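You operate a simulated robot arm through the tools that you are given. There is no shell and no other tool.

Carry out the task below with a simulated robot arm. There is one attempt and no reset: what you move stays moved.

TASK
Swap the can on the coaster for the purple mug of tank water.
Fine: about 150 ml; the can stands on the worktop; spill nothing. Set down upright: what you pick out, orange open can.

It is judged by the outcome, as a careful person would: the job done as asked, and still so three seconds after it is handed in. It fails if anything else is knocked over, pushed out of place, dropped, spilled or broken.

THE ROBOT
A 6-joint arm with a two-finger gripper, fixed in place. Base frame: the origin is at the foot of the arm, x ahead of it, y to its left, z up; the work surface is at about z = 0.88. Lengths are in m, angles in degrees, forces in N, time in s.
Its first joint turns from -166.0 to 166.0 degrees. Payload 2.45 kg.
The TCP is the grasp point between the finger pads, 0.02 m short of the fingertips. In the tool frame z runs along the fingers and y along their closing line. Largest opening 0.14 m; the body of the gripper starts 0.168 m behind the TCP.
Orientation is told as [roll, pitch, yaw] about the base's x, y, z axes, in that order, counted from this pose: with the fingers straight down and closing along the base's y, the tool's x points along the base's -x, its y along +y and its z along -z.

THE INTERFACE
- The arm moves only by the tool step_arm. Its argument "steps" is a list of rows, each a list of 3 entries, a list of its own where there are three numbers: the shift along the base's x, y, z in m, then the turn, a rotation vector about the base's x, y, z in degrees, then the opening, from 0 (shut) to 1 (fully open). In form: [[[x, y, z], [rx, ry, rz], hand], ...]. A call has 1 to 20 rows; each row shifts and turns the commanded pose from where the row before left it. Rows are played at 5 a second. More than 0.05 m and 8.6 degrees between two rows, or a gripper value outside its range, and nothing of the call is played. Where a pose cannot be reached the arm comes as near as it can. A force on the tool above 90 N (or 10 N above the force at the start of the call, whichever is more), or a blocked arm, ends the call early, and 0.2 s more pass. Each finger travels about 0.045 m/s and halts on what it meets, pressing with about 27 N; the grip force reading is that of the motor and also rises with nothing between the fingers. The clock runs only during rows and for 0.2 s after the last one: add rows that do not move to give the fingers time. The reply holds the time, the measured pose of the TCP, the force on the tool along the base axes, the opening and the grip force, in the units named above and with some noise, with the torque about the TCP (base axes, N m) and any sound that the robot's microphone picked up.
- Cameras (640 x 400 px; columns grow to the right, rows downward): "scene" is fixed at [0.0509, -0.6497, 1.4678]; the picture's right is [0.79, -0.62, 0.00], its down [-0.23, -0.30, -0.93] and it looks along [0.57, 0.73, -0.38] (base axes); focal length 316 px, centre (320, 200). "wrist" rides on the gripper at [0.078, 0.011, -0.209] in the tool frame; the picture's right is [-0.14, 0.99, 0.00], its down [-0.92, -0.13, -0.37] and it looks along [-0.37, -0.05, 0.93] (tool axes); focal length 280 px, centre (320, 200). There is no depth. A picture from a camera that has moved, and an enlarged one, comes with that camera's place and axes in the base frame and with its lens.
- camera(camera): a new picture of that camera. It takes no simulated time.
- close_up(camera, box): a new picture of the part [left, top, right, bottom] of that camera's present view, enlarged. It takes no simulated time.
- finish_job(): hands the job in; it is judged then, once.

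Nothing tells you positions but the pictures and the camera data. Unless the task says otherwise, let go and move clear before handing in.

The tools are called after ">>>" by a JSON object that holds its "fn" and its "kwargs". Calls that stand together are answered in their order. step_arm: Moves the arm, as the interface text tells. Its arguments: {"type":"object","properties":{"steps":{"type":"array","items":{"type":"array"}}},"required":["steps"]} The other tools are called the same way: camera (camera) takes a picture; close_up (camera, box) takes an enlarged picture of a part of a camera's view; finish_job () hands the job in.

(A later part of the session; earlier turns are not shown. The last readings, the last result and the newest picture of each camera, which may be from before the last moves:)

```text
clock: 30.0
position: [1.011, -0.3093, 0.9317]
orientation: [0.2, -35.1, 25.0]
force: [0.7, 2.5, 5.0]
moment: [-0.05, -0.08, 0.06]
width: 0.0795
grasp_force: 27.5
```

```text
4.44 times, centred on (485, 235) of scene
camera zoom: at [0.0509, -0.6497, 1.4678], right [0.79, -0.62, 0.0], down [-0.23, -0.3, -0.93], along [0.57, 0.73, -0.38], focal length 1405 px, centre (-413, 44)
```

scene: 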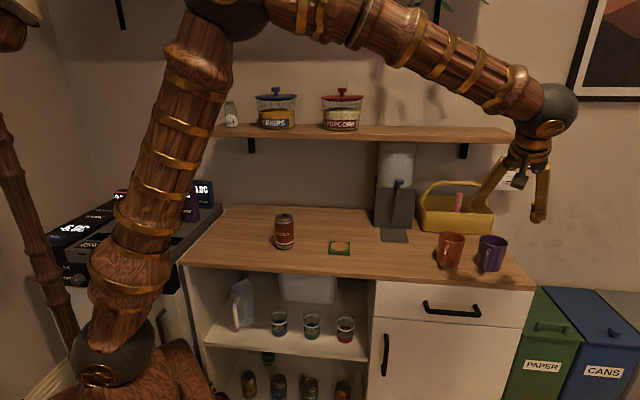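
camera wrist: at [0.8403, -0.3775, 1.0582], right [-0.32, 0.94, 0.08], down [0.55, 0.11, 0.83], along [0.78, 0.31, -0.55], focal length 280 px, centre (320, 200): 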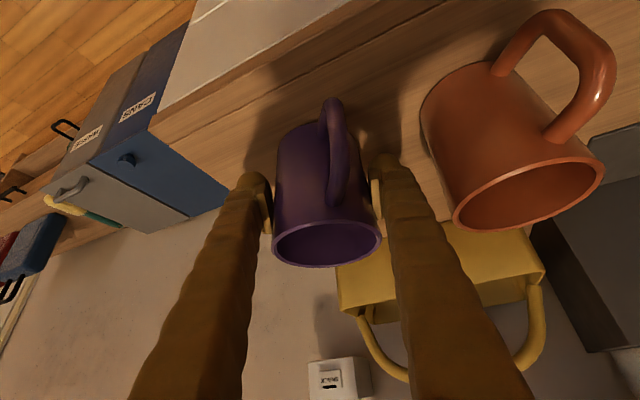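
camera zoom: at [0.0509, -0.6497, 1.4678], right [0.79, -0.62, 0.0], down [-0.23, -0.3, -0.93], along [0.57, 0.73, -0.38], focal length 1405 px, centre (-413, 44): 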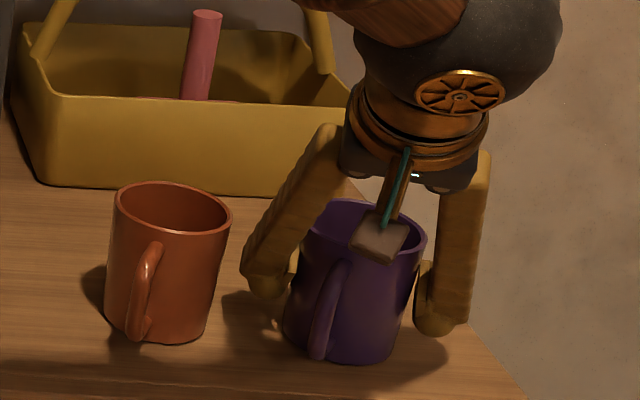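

>>> {"fn": "close_up", "kwargs": {"camera": "wrist", "box": [250, 90, 400, 280]}}

>>> {"fn": "step_arm", "kwargs": {"steps": [[[0, 0, 0.004], [0, 0, 0], 0.4], [[0, 0, 0.008], [0, 0, 0], 0.4], [[0, 0, 0.01], [0, 0, 0], 0.4], [[0, 0, 0.008], [0, 0, 0], 0.4], [[0, 0, 0], [0, 0, 0], 0.4], [[0, 0, 0], [0, 0, 0], 0.4]]}}

>>> {"fn": "camera", "kwargs": {"camera": "wrist"}}

>>> {"fn": "close_up", "kwargs": {"camera": "scene", "box": [440, 190, 530, 280]}}

```text
2.11 times, centred on (325, 185) of wrist
camera zoom: at [0.8403, -0.3775, 1.0582], right [-0.32, 0.94, 0.08], down [0.55, 0.11, 0.83], along [0.78, 0.31, -0.55], focal length 590 px, centre (310, 232)
```

zoom: 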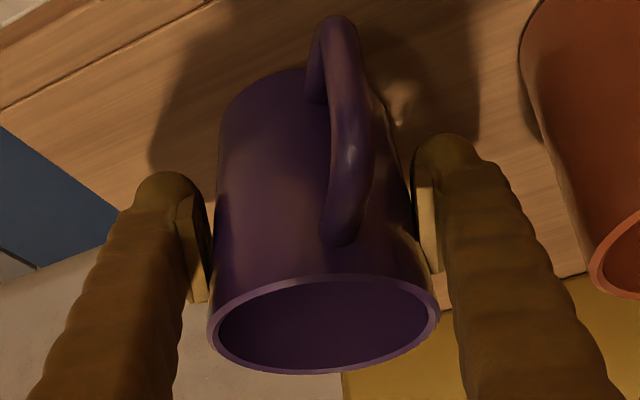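

```text
clock: 31.4
position: [1.0116, -0.3091, 0.9616]
orientation: [0.2, -35.0, 25.0]
force: [0.5, -1.3, -3.1]
moment: [0.0, -0.01, 0.0]
width: 0.0795
grasp_force: 27.0
```

```text
taken
camera wrist: at [0.8402, -0.3784, 1.088], right [-0.32, 0.94, 0.08], down [0.55, 0.11, 0.83], along [0.78, 0.31, -0.55], focal length 280 px, centre (320, 200)
```

wrist: 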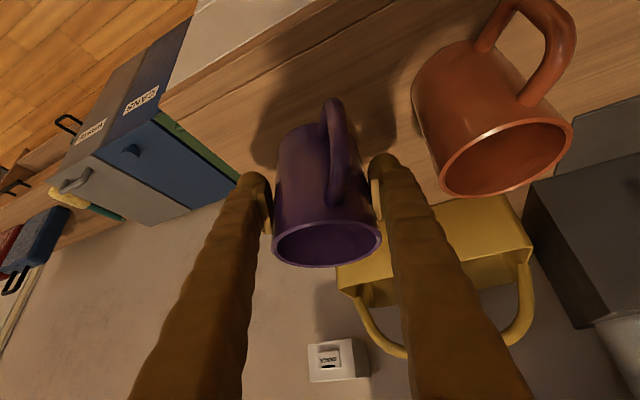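

```text
4.44 times, centred on (485, 235) of scene
camera zoom: at [0.0509, -0.6497, 1.4678], right [0.79, -0.62, 0.0], down [-0.23, -0.3, -0.93], along [0.57, 0.73, -0.38], focal length 1405 px, centre (-413, 44)
```

zoom: 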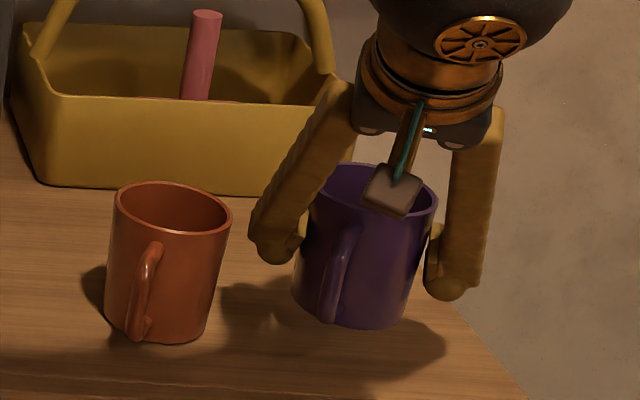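

The purple mug is up and empty (about 3 N, so roughly 0.3 kg), and the orange mug is undisturbed. I'll raise it above the other mug, swing around in front of the dispenser, and turn the tool to face the dispenser squarely (yaw 45°).

>>> {"fn": "step_arm", "kwargs": {"steps": [[[0, 0, 0.02], [0, 0, 0], 0.4], [[0, 0, 0.03], [0, 0, 0], 0.4], [[0, 0, 0.03], [0, 0, 0], 0.4], [[0, 0, 0.025], [0, 0, 0], 0.4], [[-0.02, 0.001, 0.005], [0, 0, 0], 0.4], [[-0.03, 0.002, 0], [0, 0, 0], 0.4], [[-0.03, 0.002, 0], [0, 0, 0], 0.4], [[-0.03, 0.002, 0], [0, 0, 0], 0.4], [[-0.03, 0.003, 0], [0, 0, 0], 0.4], [[-0.012, 0.02, 0], [0, 0, 3], 0.4], [[-0.006, 0.035, 0], [0, 0, 4], 0.4], [[-0.006, 0.035, 0], [0, 0, 4], 0.4], [[-0.006, 0.035, 0], [0, 0, 4], 0.4], [[-0.006, 0.035, 0], [0, 0, 3], 0.4], [[-0.005, 0.035, 0], [0, 0, 2], 0.4], [[0, 0.015, 0], [0, 0, 0], 0.4], [[0, 0, 0], [0, 0, 0], 0.4]]}}

>>> {"fn": "camera", "kwargs": {"camera": "wrist"}}

>>> {"fn": "camera", "kwargs": {"camera": "scene"}}

```text
clock: 35.0
position: [0.8318, -0.09, 1.0707]
orientation: [0.1, -35.0, 45.0]
force: [0.2, -0.4, -2.6]
moment: [0.02, 0.02, 0.0]
width: 0.0794
grasp_force: 27.3
```

```text
taken
camera wrist: at [0.6936, -0.2125, 1.1976], right [-0.62, 0.78, 0.08], down [0.47, 0.29, 0.83], along [0.62, 0.55, -0.55], focal length 280 px, centre (320, 200)
```

wrist: 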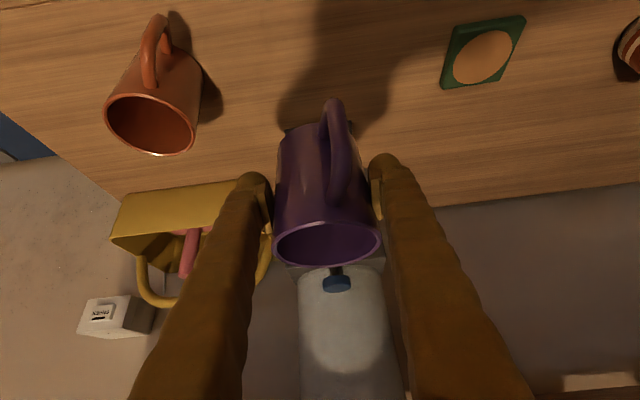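

```text
taken
```

scene: 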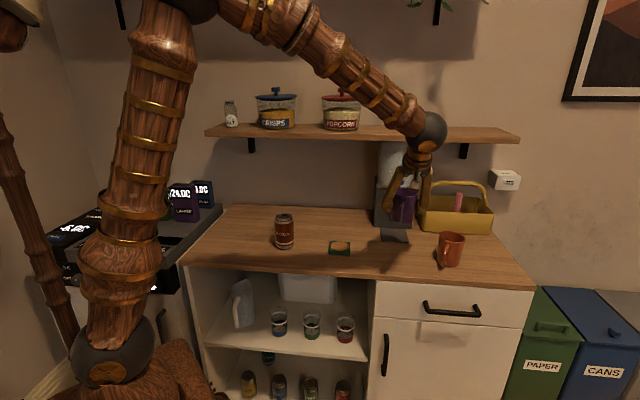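

The mug is aligned with the tap line (x−y ≈ 0.92). I'll descend to about 3 cm above the worktop and move halfway in to check clearance under the spout.

>>> {"fn": "step_arm", "kwargs": {"steps": [[[0, 0, -0.02], [0, 0, 0], 0.4], [[0, 0, -0.035], [0, 0, 0], 0.4], [[0, 0, -0.035], [0, 0, 0], 0.4], [[0, 0, -0.02], [0, 0, 0], 0.4], [[0.01, 0.01, 0], [0, 0, 0], 0.4], [[0.0134, 0.0134, 0], [0, 0, 0], 0.4], [[0.0134, 0.0134, 0], [0, 0, 0], 0.4], [[0, 0, 0], [0, 0, 0], 0.4]]}}

>>> {"fn": "camera", "kwargs": {"camera": "wrist"}}

>>> {"fn": "close_up", "kwargs": {"camera": "scene", "box": [350, 130, 470, 260]}}

```text
clock: 36.8
position: [0.867, -0.053, 0.9597]
orientation: [0.2, -35.0, 45.0]
force: [-0.4, -0.5, -3.2]
moment: [0.02, 0.0, -0.01]
width: 0.0795
grasp_force: 26.5
```

```text
taken
camera wrist: at [0.729, -0.175, 1.0867], right [-0.62, 0.78, 0.08], down [0.47, 0.29, 0.83], along [0.62, 0.55, -0.55], focal length 280 px, centre (320, 200)
```

wrist: 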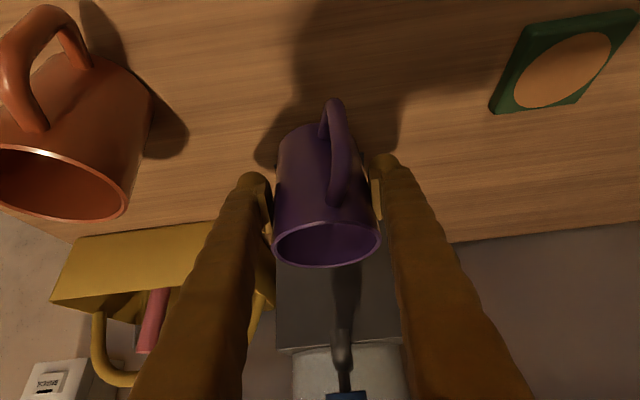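

```text
3.08 times, centred on (410, 195) of scene
camera zoom: at [0.0509, -0.6497, 1.4678], right [0.79, -0.62, 0.0], down [-0.23, -0.3, -0.93], along [0.57, 0.73, -0.38], focal length 973 px, centre (43, 215)
```

zoom: 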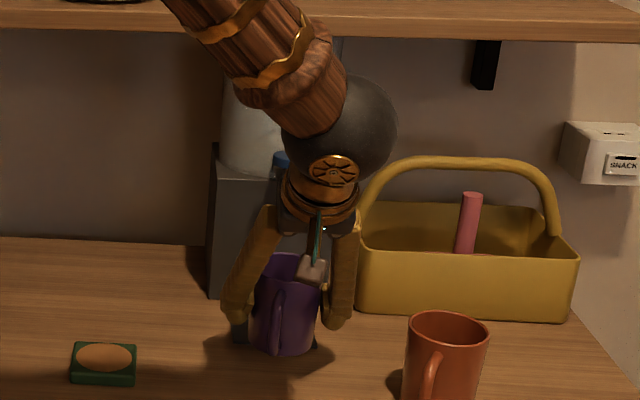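

>>> {"fn": "close_up", "kwargs": {"camera": "wrist", "box": [260, 220, 420, 400]}}

```text
2.22 times, centred on (340, 310) of wrist
camera zoom: at [0.729, -0.175, 1.0867], right [-0.62, 0.78, 0.08], down [0.47, 0.29, 0.83], along [0.62, 0.55, -0.55], focal length 623 px, centre (276, -44)
```

zoom: 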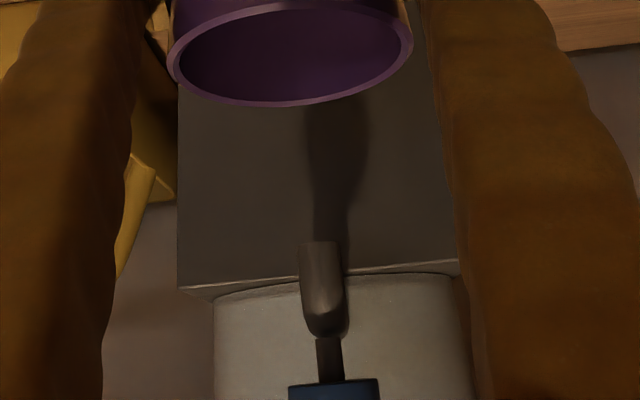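

The spout tip is at about (0.9375, 0.019, 1.044), with a thin stem and blue cap above that look like a push-button. The mug rim at about 1.003 passes beneath it. I'm moving in under the spout.

>>> {"fn": "step_arm", "kwargs": {"steps": [[[0.008, 0.0082, 0], [0, 0, 0], 0.4], [[0.012, 0.0123, 0], [0, 0, 0], 0.4], [[0.013, 0.0133, 0], [0, 0, 0], 0.4], [[0.013, 0.0133, 0], [0, 0, 0], 0.4], [[0.012, 0.0123, 0], [0, 0, 0], 0.4], [[0.008, 0.0082, 0], [0, 0, 0], 0.4], [[0.0045, 0.0047, 0], [0, 0, 0], 0.4], [[0, 0, 0], [0, 0, 0], 0.4]]}}

>>> {"fn": "camera", "kwargs": {"camera": "wrist"}}

>>> {"fn": "close_up", "kwargs": {"camera": "scene", "box": [350, 130, 470, 260]}}

```text
clock: 38.6
position: [0.938, 0.0197, 0.9622]
orientation: [0.1, -34.8, 45.0]
force: [-0.3, 0.3, -2.7]
moment: [-0.04, -0.03, -0.02]
width: 0.0793
grasp_force: 27.4
```

```text
taken
camera wrist: at [0.7995, -0.1024, 1.089], right [-0.62, 0.78, 0.08], down [0.47, 0.29, 0.83], along [0.62, 0.55, -0.55], focal length 280 px, centre (320, 200)
```

wrist: 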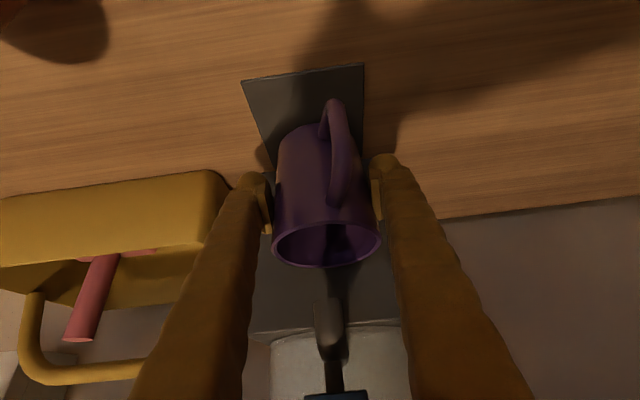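

```text
3.08 times, centred on (410, 195) of scene
camera zoom: at [0.0509, -0.6497, 1.4678], right [0.79, -0.62, 0.0], down [-0.23, -0.3, -0.93], along [0.57, 0.73, -0.38], focal length 973 px, centre (43, 215)
```

zoom: 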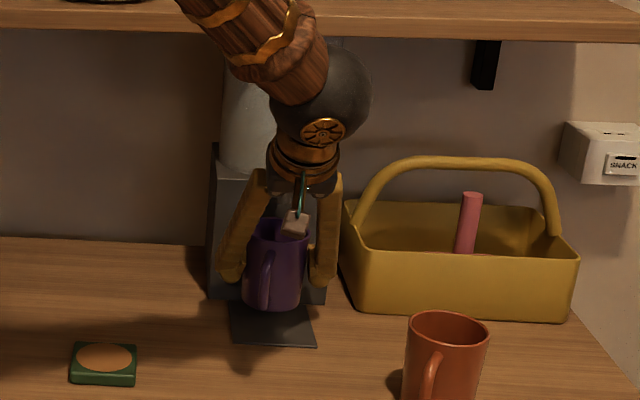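

The mug sits right under the spout. I'll lower it to the plate.

>>> {"fn": "step_arm", "kwargs": {"steps": [[[0, 0, -0.008], [0, 0, 0], 0.4], [[0, 0, -0.008], [0, 0, 0], 0.4], [[0, 0, -0.006], [0, 0, 0], 0.4], [[0, 0, 0], [0, 0, 0], 0.4]]}}

>>> {"fn": "step_arm", "kwargs": {"steps": [[[0, 0, -0.002], [0, 0, 0], 0.4], [[0, 0, 0], [0, 0, 0], 0.4]]}}

>>> {"fn": "step_arm", "kwargs": {"steps": [[[0, 0, -0.0015], [0, 0, 0], 0.4], [[0, 0, 0], [0, 0, 0], 0.4]]}}

>>> {"fn": "close_up", "kwargs": {"camera": "scene", "box": [370, 190, 440, 260]}}

```text
clock: 39.6
position: [0.9367, 0.02, 0.9415]
orientation: [0.2, -34.9, 45.1]
force: [-0.2, 0.1, -3.0]
moment: [-0.02, 0.0, 0.02]
width: 0.0794
grasp_force: 27.3
```

```text
clock: 40.2
position: [0.9374, 0.0202, 0.9374]
orientation: [0.1, -34.9, 45.0]
force: [-0.9, 0.6, -3.8]
moment: [0.02, 0.0, -0.01]
width: 0.0794
grasp_force: 27.0
```

```text
clock: 40.8
position: [0.9366, 0.0213, 0.9364]
orientation: [0.1, -35.0, 45.0]
force: [-0.4, 0.2, -3.7]
moment: [0.01, 0.01, 0.0]
width: 0.0794
grasp_force: 26.9
```

```text
5.71 times, centred on (405, 225) of scene
camera zoom: at [0.0509, -0.6497, 1.4678], right [0.79, -0.62, 0.0], down [-0.23, -0.3, -0.93], along [0.57, 0.73, -0.38], focal length 1807 px, centre (-166, 57)
```

zoom: 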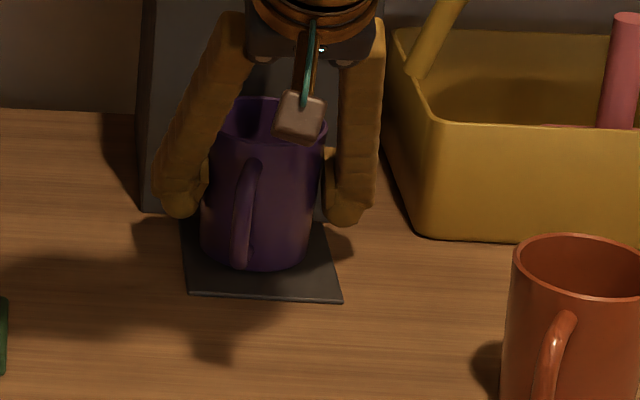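

>>> {"fn": "step_arm", "kwargs": {"steps": [[[0, 0, -0.0015], [0, 0, 0], 0.4], [[0, 0, 0], [0, 0, 0], 0.4]]}}

>>> {"fn": "step_arm", "kwargs": {"steps": [[[0, 0, -0.0015], [0, 0, 0], 0.4], [[0, 0, 0], [0, 0, 0], 0.4]]}}

>>> {"fn": "step_arm", "kwargs": {"steps": [[[0, 0, -0.001], [0, 0, 0], 0.4], [[0, 0, 0], [0, 0, 0], 0.4]]}}

```text
clock: 41.4
position: [0.9374, 0.02, 0.9362]
orientation: [0.1, -35.0, 45.0]
force: [-1.1, 1.7, 7.5]
moment: [-0.1, -0.16, -0.02]
width: 0.0794
grasp_force: 26.5
```

```text
clock: 42.0
position: [0.9369, 0.0204, 0.934]
orientation: [0.0, -35.1, 45.0]
force: [1.6, 4.0, 18.7]
moment: [-0.22, -0.09, 0.12]
width: 0.0792
grasp_force: 27.2
```

```text
clock: 42.6
position: [0.938, 0.019, 0.9329]
orientation: [0.1, -35.0, 45.0]
force: [-1.1, 0.9, 18.2]
moment: [-0.01, -0.24, 0.16]
width: 0.0786
grasp_force: 26.7
```

Contact was felt, slightly over-pressed. I'll ease back up 2 mm to unload, open the fingers, and back out along the tool axis.

>>> {"fn": "step_arm", "kwargs": {"steps": [[[0, 0, 0.002], [0, 0, 0], 0.4], [[0, 0, 0.0005], [0, 0, 0], 0.4], [[0, 0, 0], [0, 0, 0], 0.4]]}}

>>> {"fn": "step_arm", "kwargs": {"steps": [[[0, 0, 0], [0, 0, 0], 0.6], [[0, 0, 0], [0, 0, 0], 0.65], [[0, 0, 0], [0, 0, 0], 0.7], [[0, 0, 0], [0, 0, 0], 0.75], [[0, 0, 0], [0, 0, 0], 0.75]]}}

>>> {"fn": "camera", "kwargs": {"camera": "wrist"}}

>>> {"fn": "close_up", "kwargs": {"camera": "scene", "box": [370, 190, 440, 260]}}

```text
clock: 43.4
position: [0.9371, 0.0193, 0.9338]
orientation: [0.1, -35.0, 45.0]
force: [0.5, 0.0, -3.2]
moment: [-0.01, 0.01, -0.03]
width: 0.0787
grasp_force: 26.7
```

```text
clock: 44.6
position: [0.9386, 0.0197, 0.9353]
orientation: [0.1, -35.1, 45.0]
force: [0.2, -0.3, 0.6]
moment: [0.03, 0.02, 0.01]
width: 0.1047
grasp_force: 0.1
```

```text
taken
camera wrist: at [0.8002, -0.1029, 1.0617], right [-0.62, 0.78, 0.08], down [0.47, 0.29, 0.83], along [0.62, 0.55, -0.55], focal length 280 px, centre (320, 200)
```

wrist: 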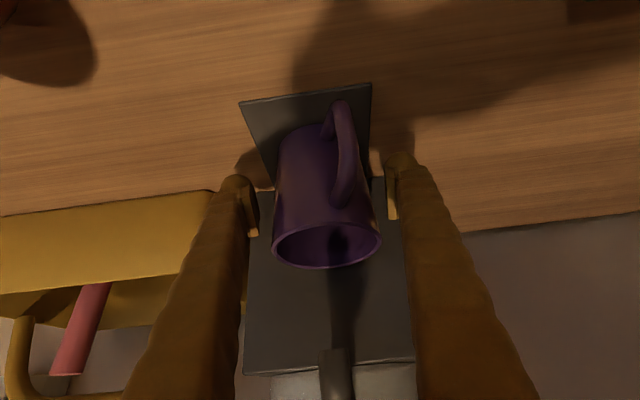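

```text
5.71 times, centred on (405, 225) of scene
camera zoom: at [0.0509, -0.6497, 1.4678], right [0.79, -0.62, 0.0], down [-0.23, -0.3, -0.93], along [0.57, 0.73, -0.38], focal length 1807 px, centre (-166, 57)
```

zoom: 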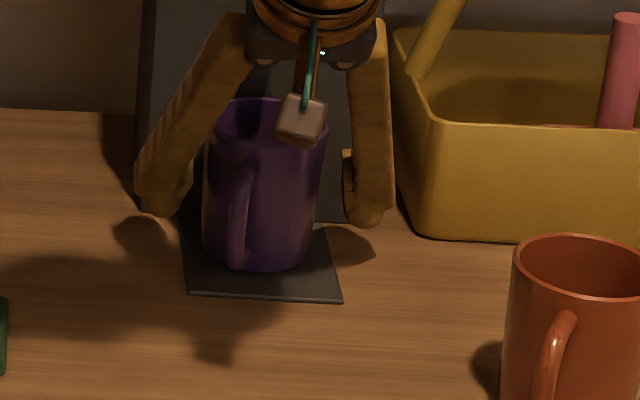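

The mug stands freely on the plate under the spout. I'll back out along the tool axis, then look at the tap.

>>> {"fn": "step_arm", "kwargs": {"steps": [[[-0.008, -0.008, 0.016], [0, 0, 0], 0.75], [[-0.0122, -0.0122, 0.0246], [0, 0, 0], 0.75], [[-0.0122, -0.0122, 0.0246], [0, 0, 0], 0.75], [[-0.0122, -0.0122, 0.0246], [0, 0, 0], 0.75], [[-0.0122, -0.0122, 0.0246], [0, 0, 0], 0.75], [[-0.0122, -0.0122, 0.0246], [0, 0, 0], 0.75], [[-0.0122, -0.0122, 0.0246], [0, 0, 0], 0.75], [[0, 0, 0], [0, 0, 0], 0.75]]}}

>>> {"fn": "camera", "kwargs": {"camera": "wrist"}}

>>> {"fn": "camera", "kwargs": {"camera": "scene"}}

```text
clock: 46.4
position: [0.8583, -0.0602, 1.0981]
orientation: [0.0, -35.1, 45.0]
force: [0.5, -0.2, -1.1]
moment: [0.03, 0.0, 0.02]
width: 0.1049
grasp_force: 0.1
```

```text
taken
camera wrist: at [0.7204, -0.1834, 1.2251], right [-0.62, 0.78, 0.08], down [0.47, 0.29, 0.83], along [0.62, 0.55, -0.55], focal length 280 px, centre (320, 200)
```

wrist: 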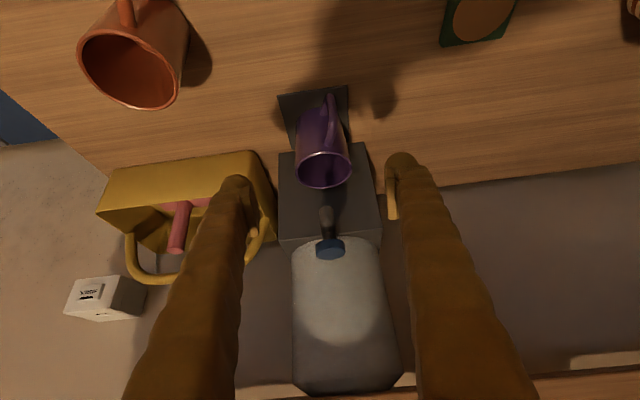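

```text
taken
```

scene: 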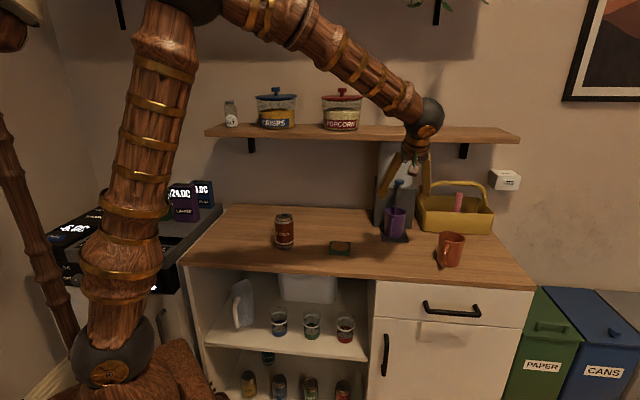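

>>> {"fn": "close_up", "kwargs": {"camera": "wrist", "box": [270, 70, 400, 290]}}

>>> {"fn": "close_up", "kwargs": {"camera": "wrist", "box": [290, 190, 370, 270]}}

>>> {"fn": "close_up", "kwargs": {"camera": "scene", "box": [370, 140, 440, 250]}}

```text
1.82 times, centred on (335, 180) of wrist
camera zoom: at [0.7204, -0.1834, 1.2251], right [-0.62, 0.78, 0.08], down [0.47, 0.29, 0.83], along [0.62, 0.55, -0.55], focal length 510 px, centre (293, 236)
```

zoom: 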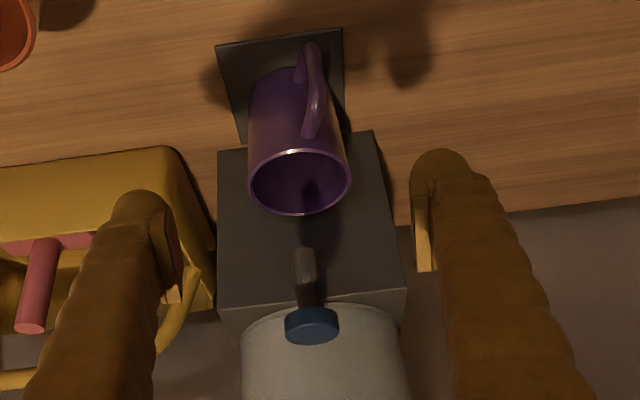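

```text
5.00 times, centred on (330, 230) of wrist
camera zoom: at [0.7204, -0.1834, 1.2251], right [-0.62, 0.78, 0.08], down [0.47, 0.29, 0.83], along [0.62, 0.55, -0.55], focal length 1402 px, centre (270, 50)
```

zoom: 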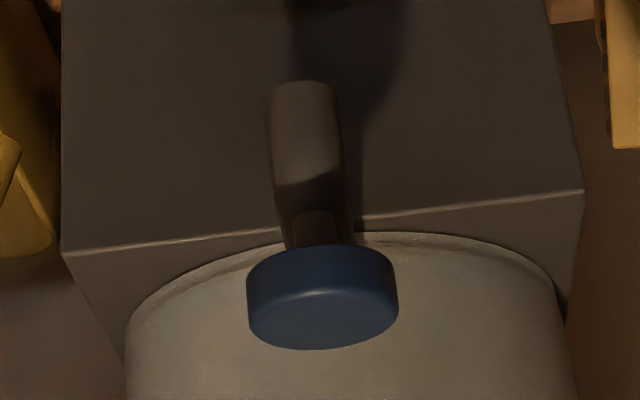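

```text
3.64 times, centred on (405, 195) of scene
camera zoom: at [0.0509, -0.6497, 1.4678], right [0.79, -0.62, 0.0], down [-0.23, -0.3, -0.93], along [0.57, 0.73, -0.38], focal length 1150 px, centre (11, 218)
```

zoom: 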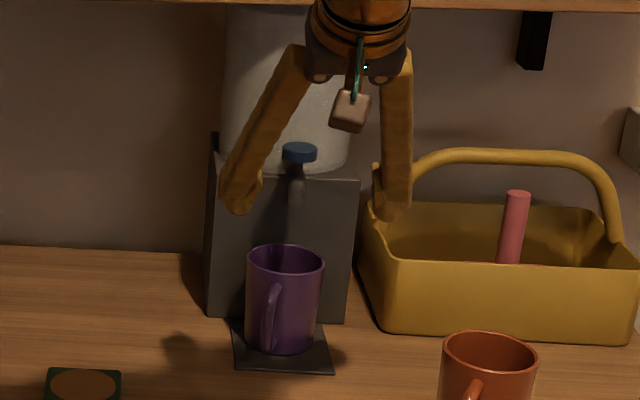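

The tap's blue cap is a smooth round disc on a plunger stem, which looks like a push-button. Its top is at about (0.938, 0.018, 1.10). I'll close the fingers and hover above it with the same tilt, which keeps the mug opening in the wrist camera's view.

>>> {"fn": "step_arm", "kwargs": {"steps": [[[0, 0, 0.03], [0, 0, 0], 0.4], [[0, 0, 0.04], [0, 0, 0], 0.2], [[0, 0, 0], [0, 0, 0], 0], [[0, 0, 0], [0, 0, 0], 0], [[0, 0, 0], [0, 0, 0], 0], [[0, 0, 0], [0, 0, 0], 0], [[0.02, 0.0195, 0], [0, 0, 0], 0], [[0.02, 0.0195, 0], [0, 0, 0], 0], [[0.02, 0.0195, 0], [0, 0, 0], 0], [[0.019, 0.0195, 0], [0, 0, 0], 0], [[0, 0, 0], [0, 0, 0], 0]]}}

>>> {"fn": "camera", "kwargs": {"camera": "wrist"}}

>>> {"fn": "close_up", "kwargs": {"camera": "scene", "box": [370, 130, 440, 250]}}

```text
clock: 48.8
position: [0.9371, 0.0185, 1.1681]
orientation: [0.1, -35.0, 45.0]
force: [0.0, 0.0, 0.5]
moment: [-0.01, 0.01, -0.01]
width: 0.0
grasp_force: 27.0
```

```text
taken
camera wrist: at [0.7987, -0.1043, 1.2943], right [-0.62, 0.78, 0.08], down [0.47, 0.29, 0.83], along [0.62, 0.55, -0.55], focal length 280 px, centre (320, 200)
```

wrist: 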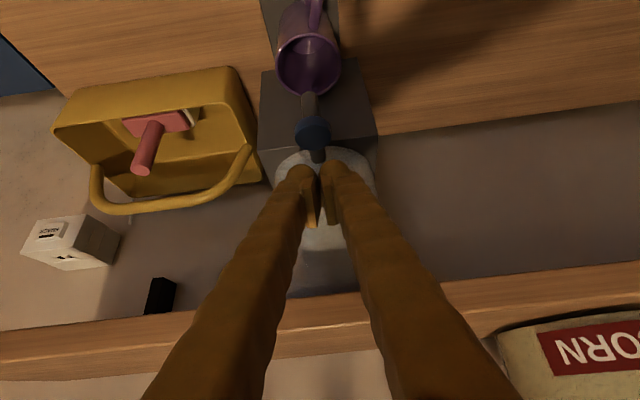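

```text
3.33 times, centred on (405, 190) of scene
camera zoom: at [0.0509, -0.6497, 1.4678], right [0.79, -0.62, 0.0], down [-0.23, -0.3, -0.93], along [0.57, 0.73, -0.38], focal length 1054 px, centre (37, 233)
```

zoom: 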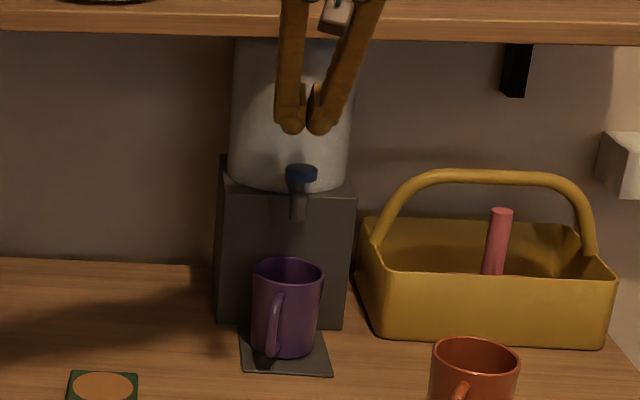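

>>> {"fn": "step_arm", "kwargs": {"steps": [[[0, 0, -0.015], [0, 0, 0], 0], [[0, 0, -0.012], [0, 0, 0], 0], [[0, 0, 0], [0, 0, 0], 0]]}}

>>> {"fn": "camera", "kwargs": {"camera": "wrist"}}

>>> {"fn": "close_up", "kwargs": {"camera": "scene", "box": [380, 140, 430, 210]}}

```text
clock: 49.6
position: [0.9363, 0.0184, 1.142]
orientation: [0.1, -35.0, 45.0]
force: [1.0, -0.2, -0.2]
moment: [0.0, 0.01, 0.02]
width: 0.0
grasp_force: 27.6
```

```text
taken
camera wrist: at [0.7985, -0.1049, 1.2683], right [-0.62, 0.78, 0.08], down [0.47, 0.29, 0.83], along [0.62, 0.55, -0.55], focal length 280 px, centre (320, 200)
```

wrist: 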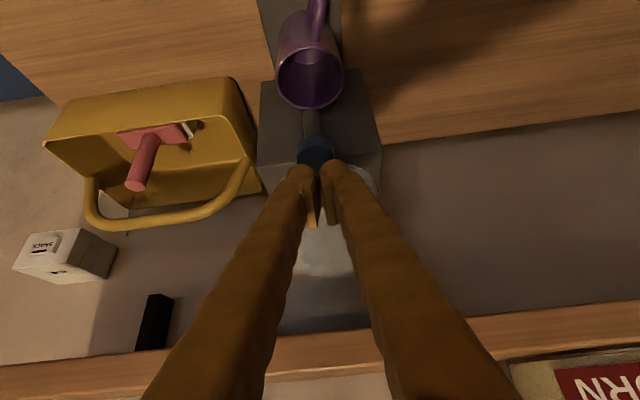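

```text
5.71 times, centred on (405, 175) of scene
camera zoom: at [0.0509, -0.6497, 1.4678], right [0.79, -0.62, 0.0], down [-0.23, -0.3, -0.93], along [0.57, 0.73, -0.38], focal length 1807 px, centre (-166, 343)
```

zoom: 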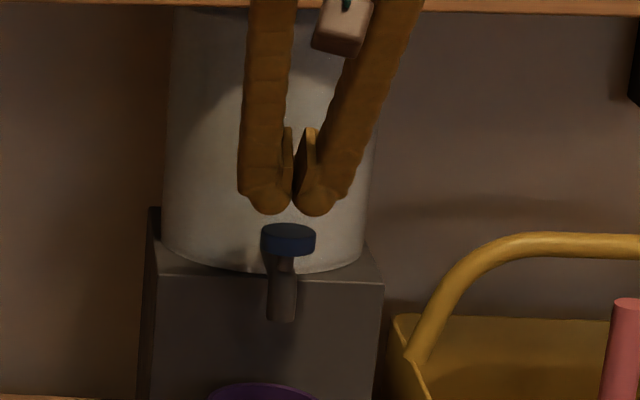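

Fingertips are about 1 cm above the cap and centred. I'll descend in small steps until I feel contact.

>>> {"fn": "step_arm", "kwargs": {"steps": [[[0, 0, -0.007], [0, 0, 0], 0], [[0, 0, 0], [0, 0, 0], 0]]}}

>>> {"fn": "step_arm", "kwargs": {"steps": [[[0, 0, -0.003], [0, 0, 0], 0]]}}

>>> {"fn": "close_up", "kwargs": {"camera": "scene", "box": [380, 140, 430, 210]}}

```text
clock: 50.2
position: [0.9363, 0.0185, 1.1337]
orientation: [0.2, -35.0, 45.0]
force: [-0.5, 0.1, 0.6]
moment: [0.0, -0.01, 0.02]
width: 0.0
grasp_force: 27.3
```

```text
clock: 50.6
position: [0.9345, 0.0179, 1.1319]
orientation: [0.1, -34.9, 45.0]
force: [0.0, 0.0, -0.3]
moment: [-0.02, 0.0, -0.06]
width: 0.0
grasp_force: 26.9
```

```text
5.71 times, centred on (405, 175) of scene
camera zoom: at [0.0509, -0.6497, 1.4678], right [0.79, -0.62, 0.0], down [-0.23, -0.3, -0.93], along [0.57, 0.73, -0.38], focal length 1807 px, centre (-166, 343)
```

zoom: 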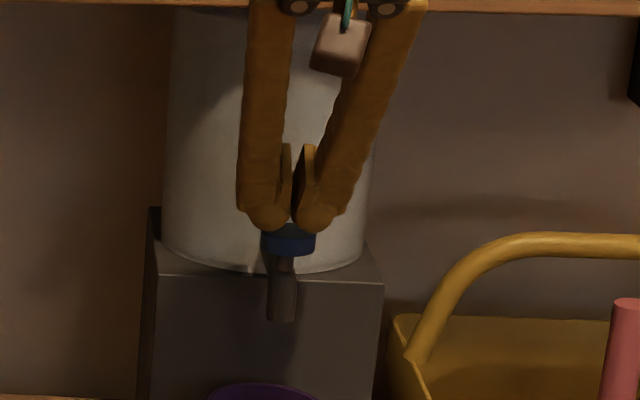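

>>> {"fn": "step_arm", "kwargs": {"steps": [[[0, 0, -0.002], [0, 0, 0], 0]]}}

```text
clock: 51.0
position: [0.9364, 0.0178, 1.1291]
orientation: [0.1, -35.0, 45.0]
force: [-0.9, 0.4, 0.6]
moment: [0.01, 0.01, 0.0]
width: 0.0
grasp_force: 27.3
```

>>> {"fn": "step_arm", "kwargs": {"steps": [[[0, 0, -0.002], [0, 0, 0], 0]]}}

```text
clock: 51.4
position: [0.9362, 0.0169, 1.1273]
orientation: [0.2, -35.0, 45.1]
force: [0.1, 0.1, 0.0]
moment: [-0.04, -0.01, -0.03]
width: 0.0062
grasp_force: 27.3
```

>>> {"fn": "close_up", "kwargs": {"camera": "scene", "box": [380, 140, 430, 210]}}

>>> {"fn": "close_up", "kwargs": {"camera": "wrist", "box": [260, 20, 380, 240]}}

```text
5.71 times, centred on (405, 175) of scene
camera zoom: at [0.0509, -0.6497, 1.4678], right [0.79, -0.62, 0.0], down [-0.23, -0.3, -0.93], along [0.57, 0.73, -0.38], focal length 1807 px, centre (-166, 343)
```

zoom: 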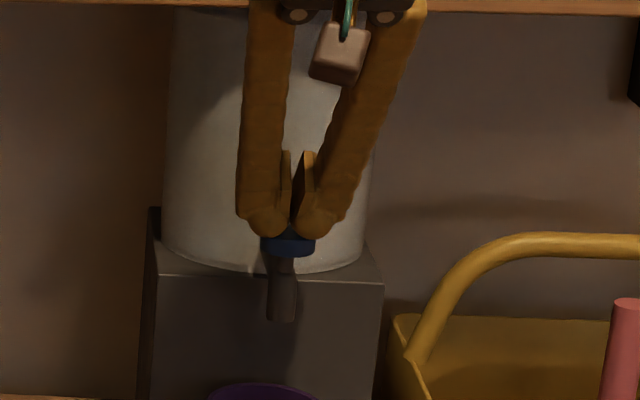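

```text
1.82 times, centred on (320, 130) of wrist
camera zoom: at [0.7977, -0.1058, 1.2539], right [-0.62, 0.78, 0.08], down [0.47, 0.29, 0.83], along [0.62, 0.55, -0.55], focal length 510 px, centre (320, 327)
```

zoom: 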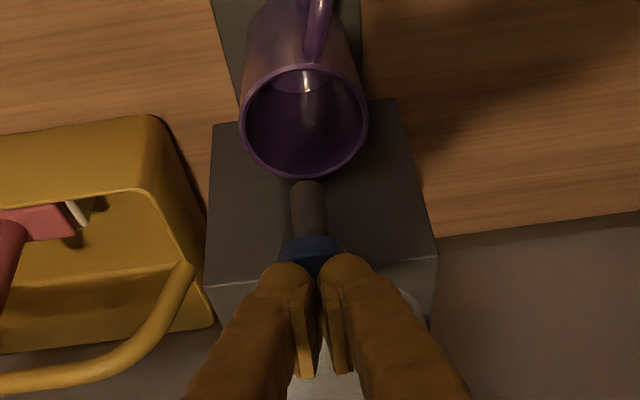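

The rounded fingertips straddle the cap's edges and get wedged apart. I'll lift off, open slightly, and shift sideways so a single fingertip is centred on the cap.

>>> {"fn": "step_arm", "kwargs": {"steps": [[[0, 0, 0.012], [0, 0, 0], 0], [[0, 0, 0.012], [0, 0, 0], 0.214], [[-0.0108, 0.0108, 0], [0, 0, 0], 0.214], [[-0.0108, 0.0108, 0], [0, 0, 0], 0.214], [[0, 0, 0], [0, 0, 0], 0.214]]}}

>>> {"fn": "camera", "kwargs": {"camera": "wrist"}}

>>> {"fn": "close_up", "kwargs": {"camera": "scene", "box": [380, 140, 430, 210]}}

```text
clock: 52.6
position: [0.912, 0.0408, 1.1516]
orientation: [0.1, -34.9, 45.0]
force: [0.1, -0.2, -0.4]
moment: [0.0, 0.02, 0.0]
width: 0.03
grasp_force: 0.0
```

```text
taken
camera wrist: at [0.7748, -0.083, 1.2775], right [-0.62, 0.78, 0.08], down [0.47, 0.29, 0.83], along [0.62, 0.55, -0.55], focal length 280 px, centre (320, 200)
```

wrist: 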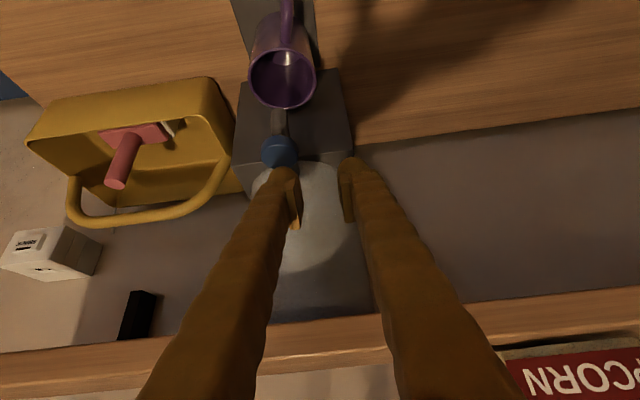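

```text
5.71 times, centred on (405, 175) of scene
camera zoom: at [0.0509, -0.6497, 1.4678], right [0.79, -0.62, 0.0], down [-0.23, -0.3, -0.93], along [0.57, 0.73, -0.38], focal length 1807 px, centre (-166, 343)
```

zoom: 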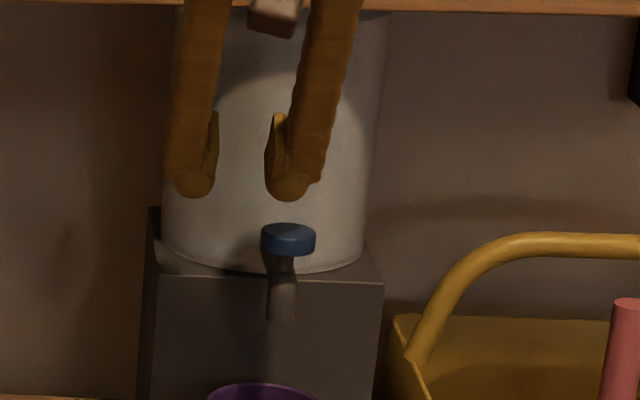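

>>> {"fn": "step_arm", "kwargs": {"steps": [[[0.003, -0.003, -0.012], [0, 0, 0], 0.214], [[0, 0, -0.01], [0, 0, 0], 0.214], [[0, 0, 0], [0, 0, 0], 0.214]]}}

>>> {"fn": "step_arm", "kwargs": {"steps": [[[0, 0, -0.002], [0, 0, 0], 0.214]]}}

>>> {"fn": "close_up", "kwargs": {"camera": "scene", "box": [380, 140, 430, 210]}}

```text
clock: 53.4
position: [0.9168, 0.037, 1.1287]
orientation: [0.0, -35.0, 45.1]
force: [0.4, -0.8, -0.3]
moment: [0.01, -0.03, 0.02]
width: 0.0299
grasp_force: 0.0
```

```text
clock: 53.8
position: [0.9162, 0.0357, 1.1269]
orientation: [0.1, -34.9, 45.1]
force: [0.3, -0.3, 1.3]
moment: [-0.04, -0.02, 0.01]
width: 0.0304
grasp_force: 0.4
```

```text
5.71 times, centred on (405, 175) of scene
camera zoom: at [0.0509, -0.6497, 1.4678], right [0.79, -0.62, 0.0], down [-0.23, -0.3, -0.93], along [0.57, 0.73, -0.38], focal length 1807 px, centre (-166, 343)
```

zoom: 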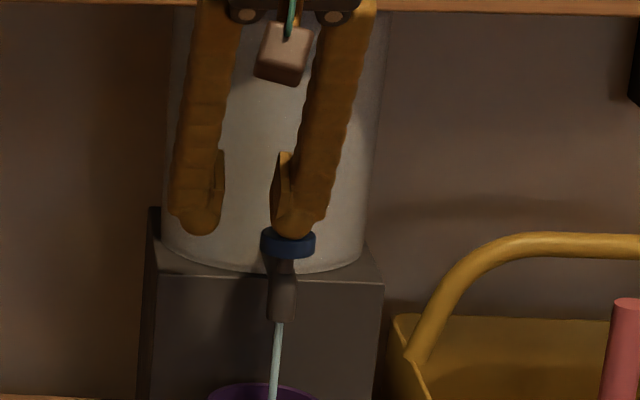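

Water is flowing with a light press. I'll check where the stream lands before more time runs.

>>> {"fn": "close_up", "kwargs": {"camera": "scene", "box": [380, 170, 430, 250]}}

>>> {"fn": "close_up", "kwargs": {"camera": "wrist", "box": [220, 10, 360, 180]}}

```text
5.00 times, centred on (405, 210) of scene
camera zoom: at [0.0509, -0.6497, 1.4678], right [0.79, -0.62, 0.0], down [-0.23, -0.3, -0.93], along [0.57, 0.73, -0.38], focal length 1581 px, centre (-105, 150)
```

zoom: 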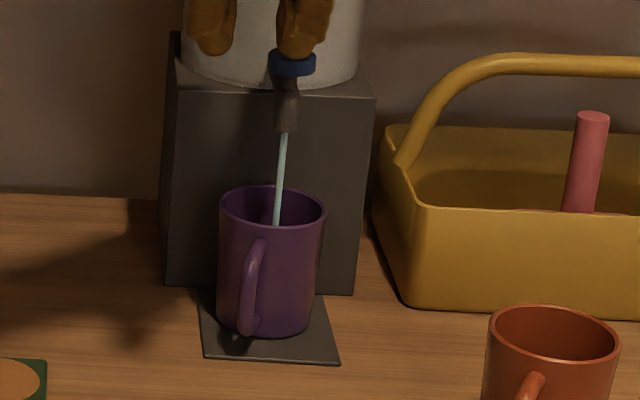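

```text
2.35 times, centred on (290, 95) of wrist
camera zoom: at [0.7789, -0.0865, 1.2533], right [-0.62, 0.78, 0.08], down [0.47, 0.29, 0.83], along [0.62, 0.55, -0.55], focal length 660 px, centre (391, 447)
```

zoom: 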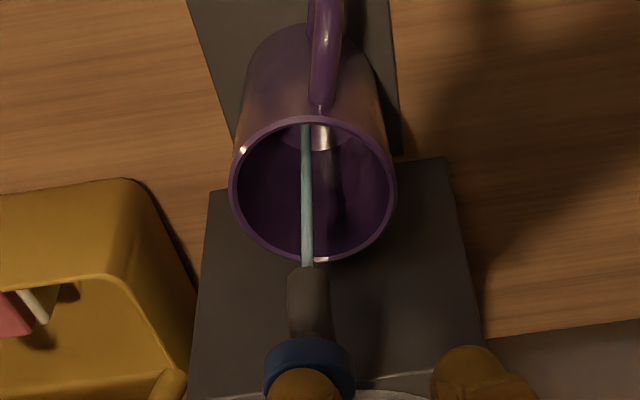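

The stream falls cleanly into the mug. I'll hold for a short time and check the level to gauge the flow rate.

>>> {"fn": "step_arm", "kwargs": {"steps": [[[0, 0, 0], [0, 0, 0], 0.214], [[0, 0, 0], [0, 0, 0], 0.214]]}}

>>> {"fn": "close_up", "kwargs": {"camera": "wrist", "box": [220, 10, 360, 180]}}

>>> {"fn": "close_up", "kwargs": {"camera": "scene", "box": [380, 170, 430, 250]}}

```text
clock: 54.4
position: [0.9168, 0.0364, 1.1262]
orientation: [0.0, -35.1, 45.0]
force: [0.5, 0.4, 0.8]
moment: [-0.04, 0.0, -0.03]
width: 0.0298
grasp_force: 0.2
```

```text
2.35 times, centred on (290, 95) of wrist
camera zoom: at [0.7789, -0.0865, 1.2533], right [-0.62, 0.78, 0.08], down [0.47, 0.29, 0.83], along [0.62, 0.55, -0.55], focal length 660 px, centre (391, 447)
```

zoom: 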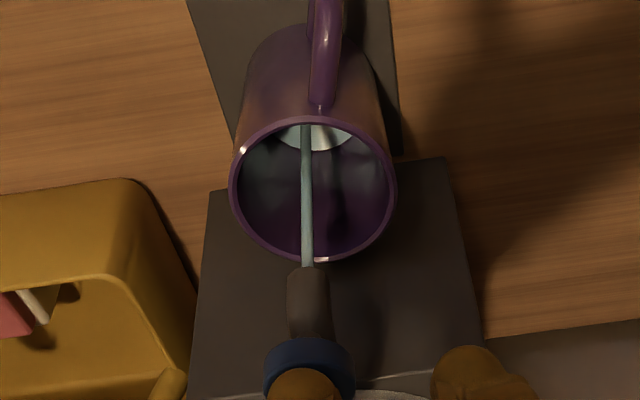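

```text
5.00 times, centred on (405, 210) of scene
camera zoom: at [0.0509, -0.6497, 1.4678], right [0.79, -0.62, 0.0], down [-0.23, -0.3, -0.93], along [0.57, 0.73, -0.38], focal length 1581 px, centre (-105, 150)
```

zoom: 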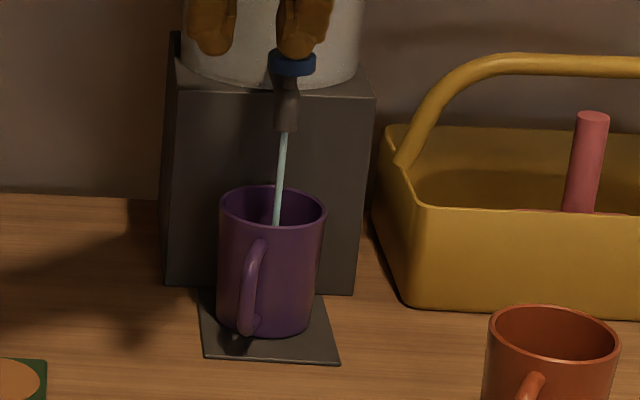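

A thin layer of water is now visible on the mug floor. By my camera model, about 150 ml should put the far waterline near row 198 of this close-up (floor at about 151, rim at about 255). I'll continue in short bursts.

>>> {"fn": "step_arm", "kwargs": {"steps": [[[0, 0, 0], [0, 0, 0], 0.214], [[0, 0, 0], [0, 0, 0], 0.214], [[0, 0, 0], [0, 0, 0], 0.214], [[0, 0, 0], [0, 0, 0], 0.214]]}}

>>> {"fn": "close_up", "kwargs": {"camera": "wrist", "box": [220, 10, 360, 180]}}

```text
clock: 55.4
position: [0.9163, 0.036, 1.127]
orientation: [0.1, -35.0, 45.1]
force: [0.5, 0.6, 0.6]
moment: [-0.02, -0.02, 0.01]
width: 0.0301
grasp_force: 0.0
```

```text
2.35 times, centred on (290, 95) of wrist
camera zoom: at [0.7789, -0.0865, 1.2534], right [-0.62, 0.78, 0.08], down [0.47, 0.29, 0.83], along [0.62, 0.55, -0.55], focal length 660 px, centre (391, 447)
```

zoom: 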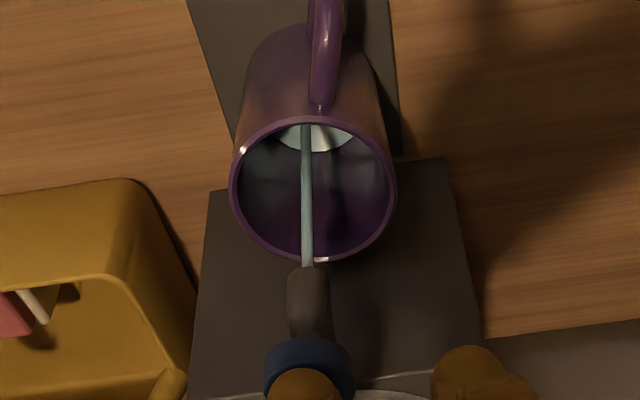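

>>> {"fn": "step_arm", "kwargs": {"steps": [[[0, 0, 0], [0, 0, 0], 0.214], [[0, 0, 0], [0, 0, 0], 0.214], [[0, 0, 0], [0, 0, 0], 0.214], [[0, 0, 0], [0, 0, 0], 0.214], [[0, 0, 0], [0, 0, 0], 0.214], [[0, 0, 0], [0, 0, 0], 0.214], [[0, 0, 0], [0, 0, 0], 0.214], [[0, 0, 0], [0, 0, 0], 0.214], [[0, 0, 0], [0, 0, 0], 0.214]]}}

>>> {"fn": "close_up", "kwargs": {"camera": "wrist", "box": [220, 10, 360, 180]}}

>>> {"fn": "close_up", "kwargs": {"camera": "wrist", "box": [255, 40, 325, 110]}}

```text
clock: 57.4
position: [0.9158, 0.0356, 1.1268]
orientation: [0.1, -34.9, 45.0]
force: [-0.2, 1.1, 0.8]
moment: [-0.04, 0.02, -0.03]
width: 0.0301
grasp_force: 0.1
```

```text
2.35 times, centred on (290, 95) of wrist
camera zoom: at [0.7789, -0.0866, 1.2533], right [-0.62, 0.78, 0.08], down [0.47, 0.29, 0.83], along [0.62, 0.55, -0.55], focal length 660 px, centre (391, 447)
```

zoom: 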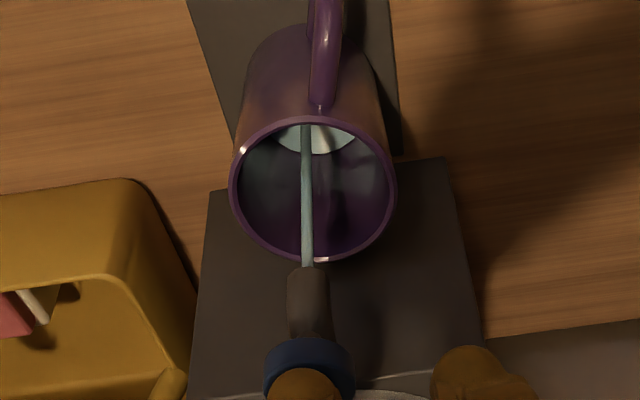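

```text
5.71 times, centred on (290, 75) of wrist
camera zoom: at [0.7789, -0.0866, 1.2533], right [-0.62, 0.78, 0.08], down [0.47, 0.29, 0.83], along [0.62, 0.55, -0.55], focal length 1602 px, centre (491, 914)
```

zoom: 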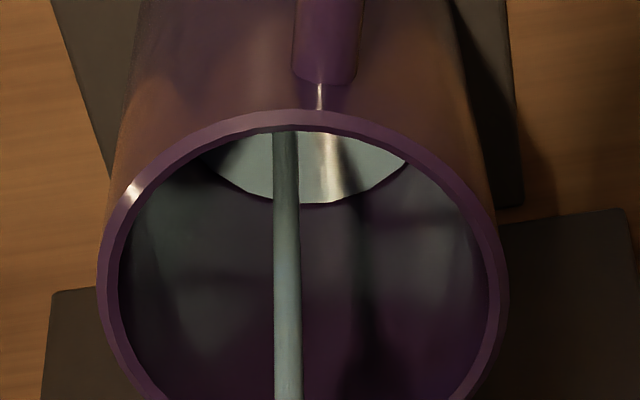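

The level is rising slowly (a few ml/s), so I can meter it well. I'll hold for longer bursts and track the waterline (target row about 311 in the tighter close-up).

>>> {"fn": "step_arm", "kwargs": {"steps": [[[0, 0, 0], [0, 0, 0], 0.214], [[0, 0, 0], [0, 0, 0], 0.214], [[0, 0, 0], [0, 0, 0], 0.214], [[0, 0, 0], [0, 0, 0], 0.214], [[0, 0, 0], [0, 0, 0], 0.214], [[0, 0, 0], [0, 0, 0], 0.214], [[0, 0, 0], [0, 0, 0], 0.214], [[0, 0, 0], [0, 0, 0], 0.214], [[0, 0, 0], [0, 0, 0], 0.214], [[0, 0, 0], [0, 0, 0], 0.214], [[0, 0, 0], [0, 0, 0], 0.214], [[0, 0, 0], [0, 0, 0], 0.214], [[0, 0, 0], [0, 0, 0], 0.214], [[0, 0, 0], [0, 0, 0], 0.214], [[0, 0, 0], [0, 0, 0], 0.214]]}}

>>> {"fn": "close_up", "kwargs": {"camera": "wrist", "box": [255, 40, 325, 110]}}

>>> {"fn": "close_up", "kwargs": {"camera": "scene", "box": [370, 160, 440, 250]}}

```text
clock: 60.6
position: [0.916, 0.0361, 1.126]
orientation: [0.1, -35.0, 45.0]
force: [0.0, 0.0, 0.2]
moment: [-0.02, 0.03, 0.0]
width: 0.0301
grasp_force: 0.0
```

```text
5.71 times, centred on (290, 75) of wrist
camera zoom: at [0.7789, -0.0865, 1.2534], right [-0.62, 0.78, 0.08], down [0.47, 0.29, 0.83], along [0.62, 0.55, -0.55], focal length 1602 px, centre (491, 914)
```

zoom: 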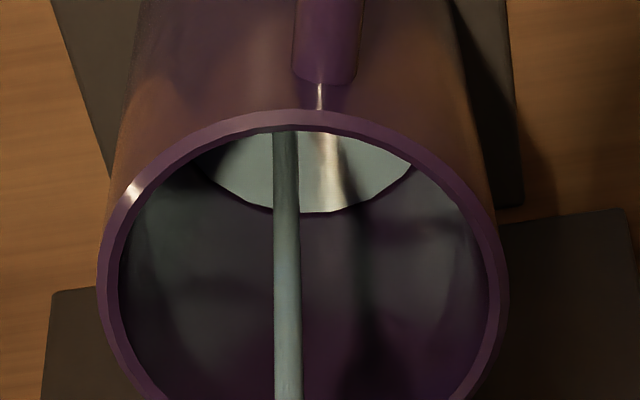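

```text
4.44 times, centred on (405, 205) of scene
camera zoom: at [0.0509, -0.6497, 1.4678], right [0.79, -0.62, 0.0], down [-0.23, -0.3, -0.93], along [0.57, 0.73, -0.38], focal length 1405 px, centre (-58, 178)
```

zoom: 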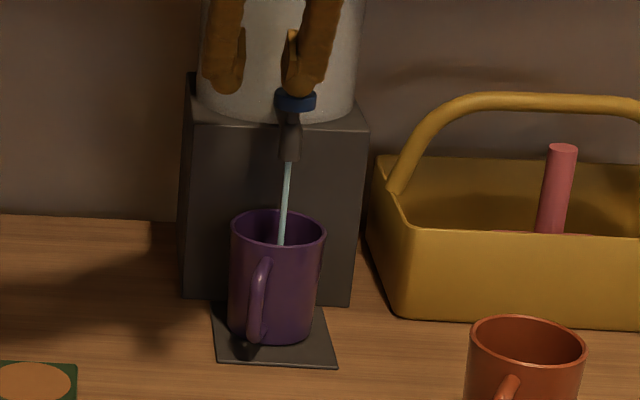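

At about 3.6 ml/s there is roughly 25 ml in so far. I'll hold for about 12 s more, then re-measure.

>>> {"fn": "step_arm", "kwargs": {"steps": [[[0, 0, 0], [0, 0, 0], 0.214], [[0, 0, 0], [0, 0, 0], 0.214], [[0, 0, 0], [0, 0, 0], 0.214], [[0, 0, 0], [0, 0, 0], 0.214], [[0, 0, 0], [0, 0, 0], 0.214], [[0, 0, 0], [0, 0, 0], 0.214], [[0, 0, 0], [0, 0, 0], 0.214], [[0, 0, 0], [0, 0, 0], 0.214], [[0, 0, 0], [0, 0, 0], 0.214], [[0, 0, 0], [0, 0, 0], 0.214], [[0, 0, 0], [0, 0, 0], 0.214], [[0, 0, 0], [0, 0, 0], 0.214], [[0, 0, 0], [0, 0, 0], 0.214], [[0, 0, 0], [0, 0, 0], 0.214], [[0, 0, 0], [0, 0, 0], 0.214], [[0, 0, 0], [0, 0, 0], 0.214], [[0, 0, 0], [0, 0, 0], 0.214], [[0, 0, 0], [0, 0, 0], 0.214], [[0, 0, 0], [0, 0, 0], 0.214], [[0, 0, 0], [0, 0, 0], 0.214]]}}

>>> {"fn": "close_up", "kwargs": {"camera": "wrist", "box": [255, 40, 325, 110]}}

>>> {"fn": "step_arm", "kwargs": {"steps": [[[0, 0, 0], [0, 0, 0], 0.214], [[0, 0, 0], [0, 0, 0], 0.214], [[0, 0, 0], [0, 0, 0], 0.214], [[0, 0, 0], [0, 0, 0], 0.214], [[0, 0, 0], [0, 0, 0], 0.214], [[0, 0, 0], [0, 0, 0], 0.214], [[0, 0, 0], [0, 0, 0], 0.214], [[0, 0, 0], [0, 0, 0], 0.214], [[0, 0, 0], [0, 0, 0], 0.214], [[0, 0, 0], [0, 0, 0], 0.214], [[0, 0, 0], [0, 0, 0], 0.214], [[0, 0, 0], [0, 0, 0], 0.214], [[0, 0, 0], [0, 0, 0], 0.214], [[0, 0, 0], [0, 0, 0], 0.214], [[0, 0, 0], [0, 0, 0], 0.214], [[0, 0, 0], [0, 0, 0], 0.214], [[0, 0, 0], [0, 0, 0], 0.214], [[0, 0, 0], [0, 0, 0], 0.214], [[0, 0, 0], [0, 0, 0], 0.214], [[0, 0, 0], [0, 0, 0], 0.214]]}}

>>> {"fn": "close_up", "kwargs": {"camera": "wrist", "box": [255, 40, 325, 110]}}

```text
clock: 64.8
position: [0.9155, 0.036, 1.1264]
orientation: [0.1, -35.0, 45.0]
force: [-1.2, 0.4, -0.6]
moment: [-0.02, -0.03, -0.04]
width: 0.03
grasp_force: 0.1
```

```text
5.71 times, centred on (290, 75) of wrist
camera zoom: at [0.7789, -0.0865, 1.2534], right [-0.62, 0.78, 0.08], down [0.47, 0.29, 0.83], along [0.62, 0.55, -0.55], focal length 1602 px, centre (491, 914)
```

zoom: 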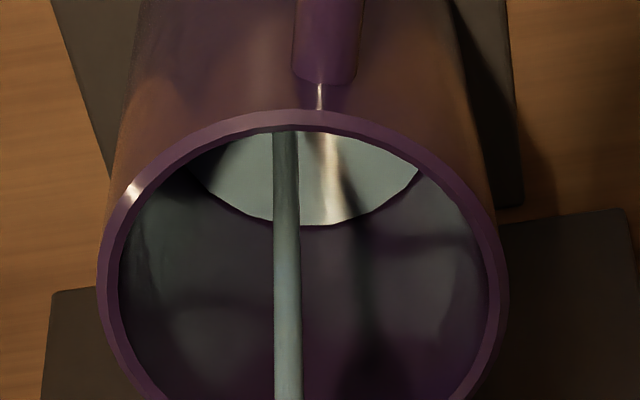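

```text
clock: 69.0
position: [0.9169, 0.036, 1.127]
orientation: [0.0, -35.0, 45.0]
force: [0.1, -0.4, 0.4]
moment: [0.0, -0.04, 0.01]
width: 0.03
grasp_force: 0.1
```

```text
5.71 times, centred on (290, 75) of wrist
camera zoom: at [0.7789, -0.0866, 1.2533], right [-0.62, 0.78, 0.08], down [0.47, 0.29, 0.83], along [0.62, 0.55, -0.55], focal length 1602 px, centre (491, 914)
```

zoom: 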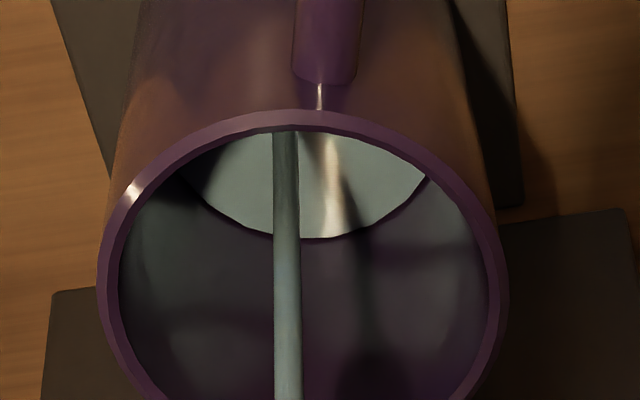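

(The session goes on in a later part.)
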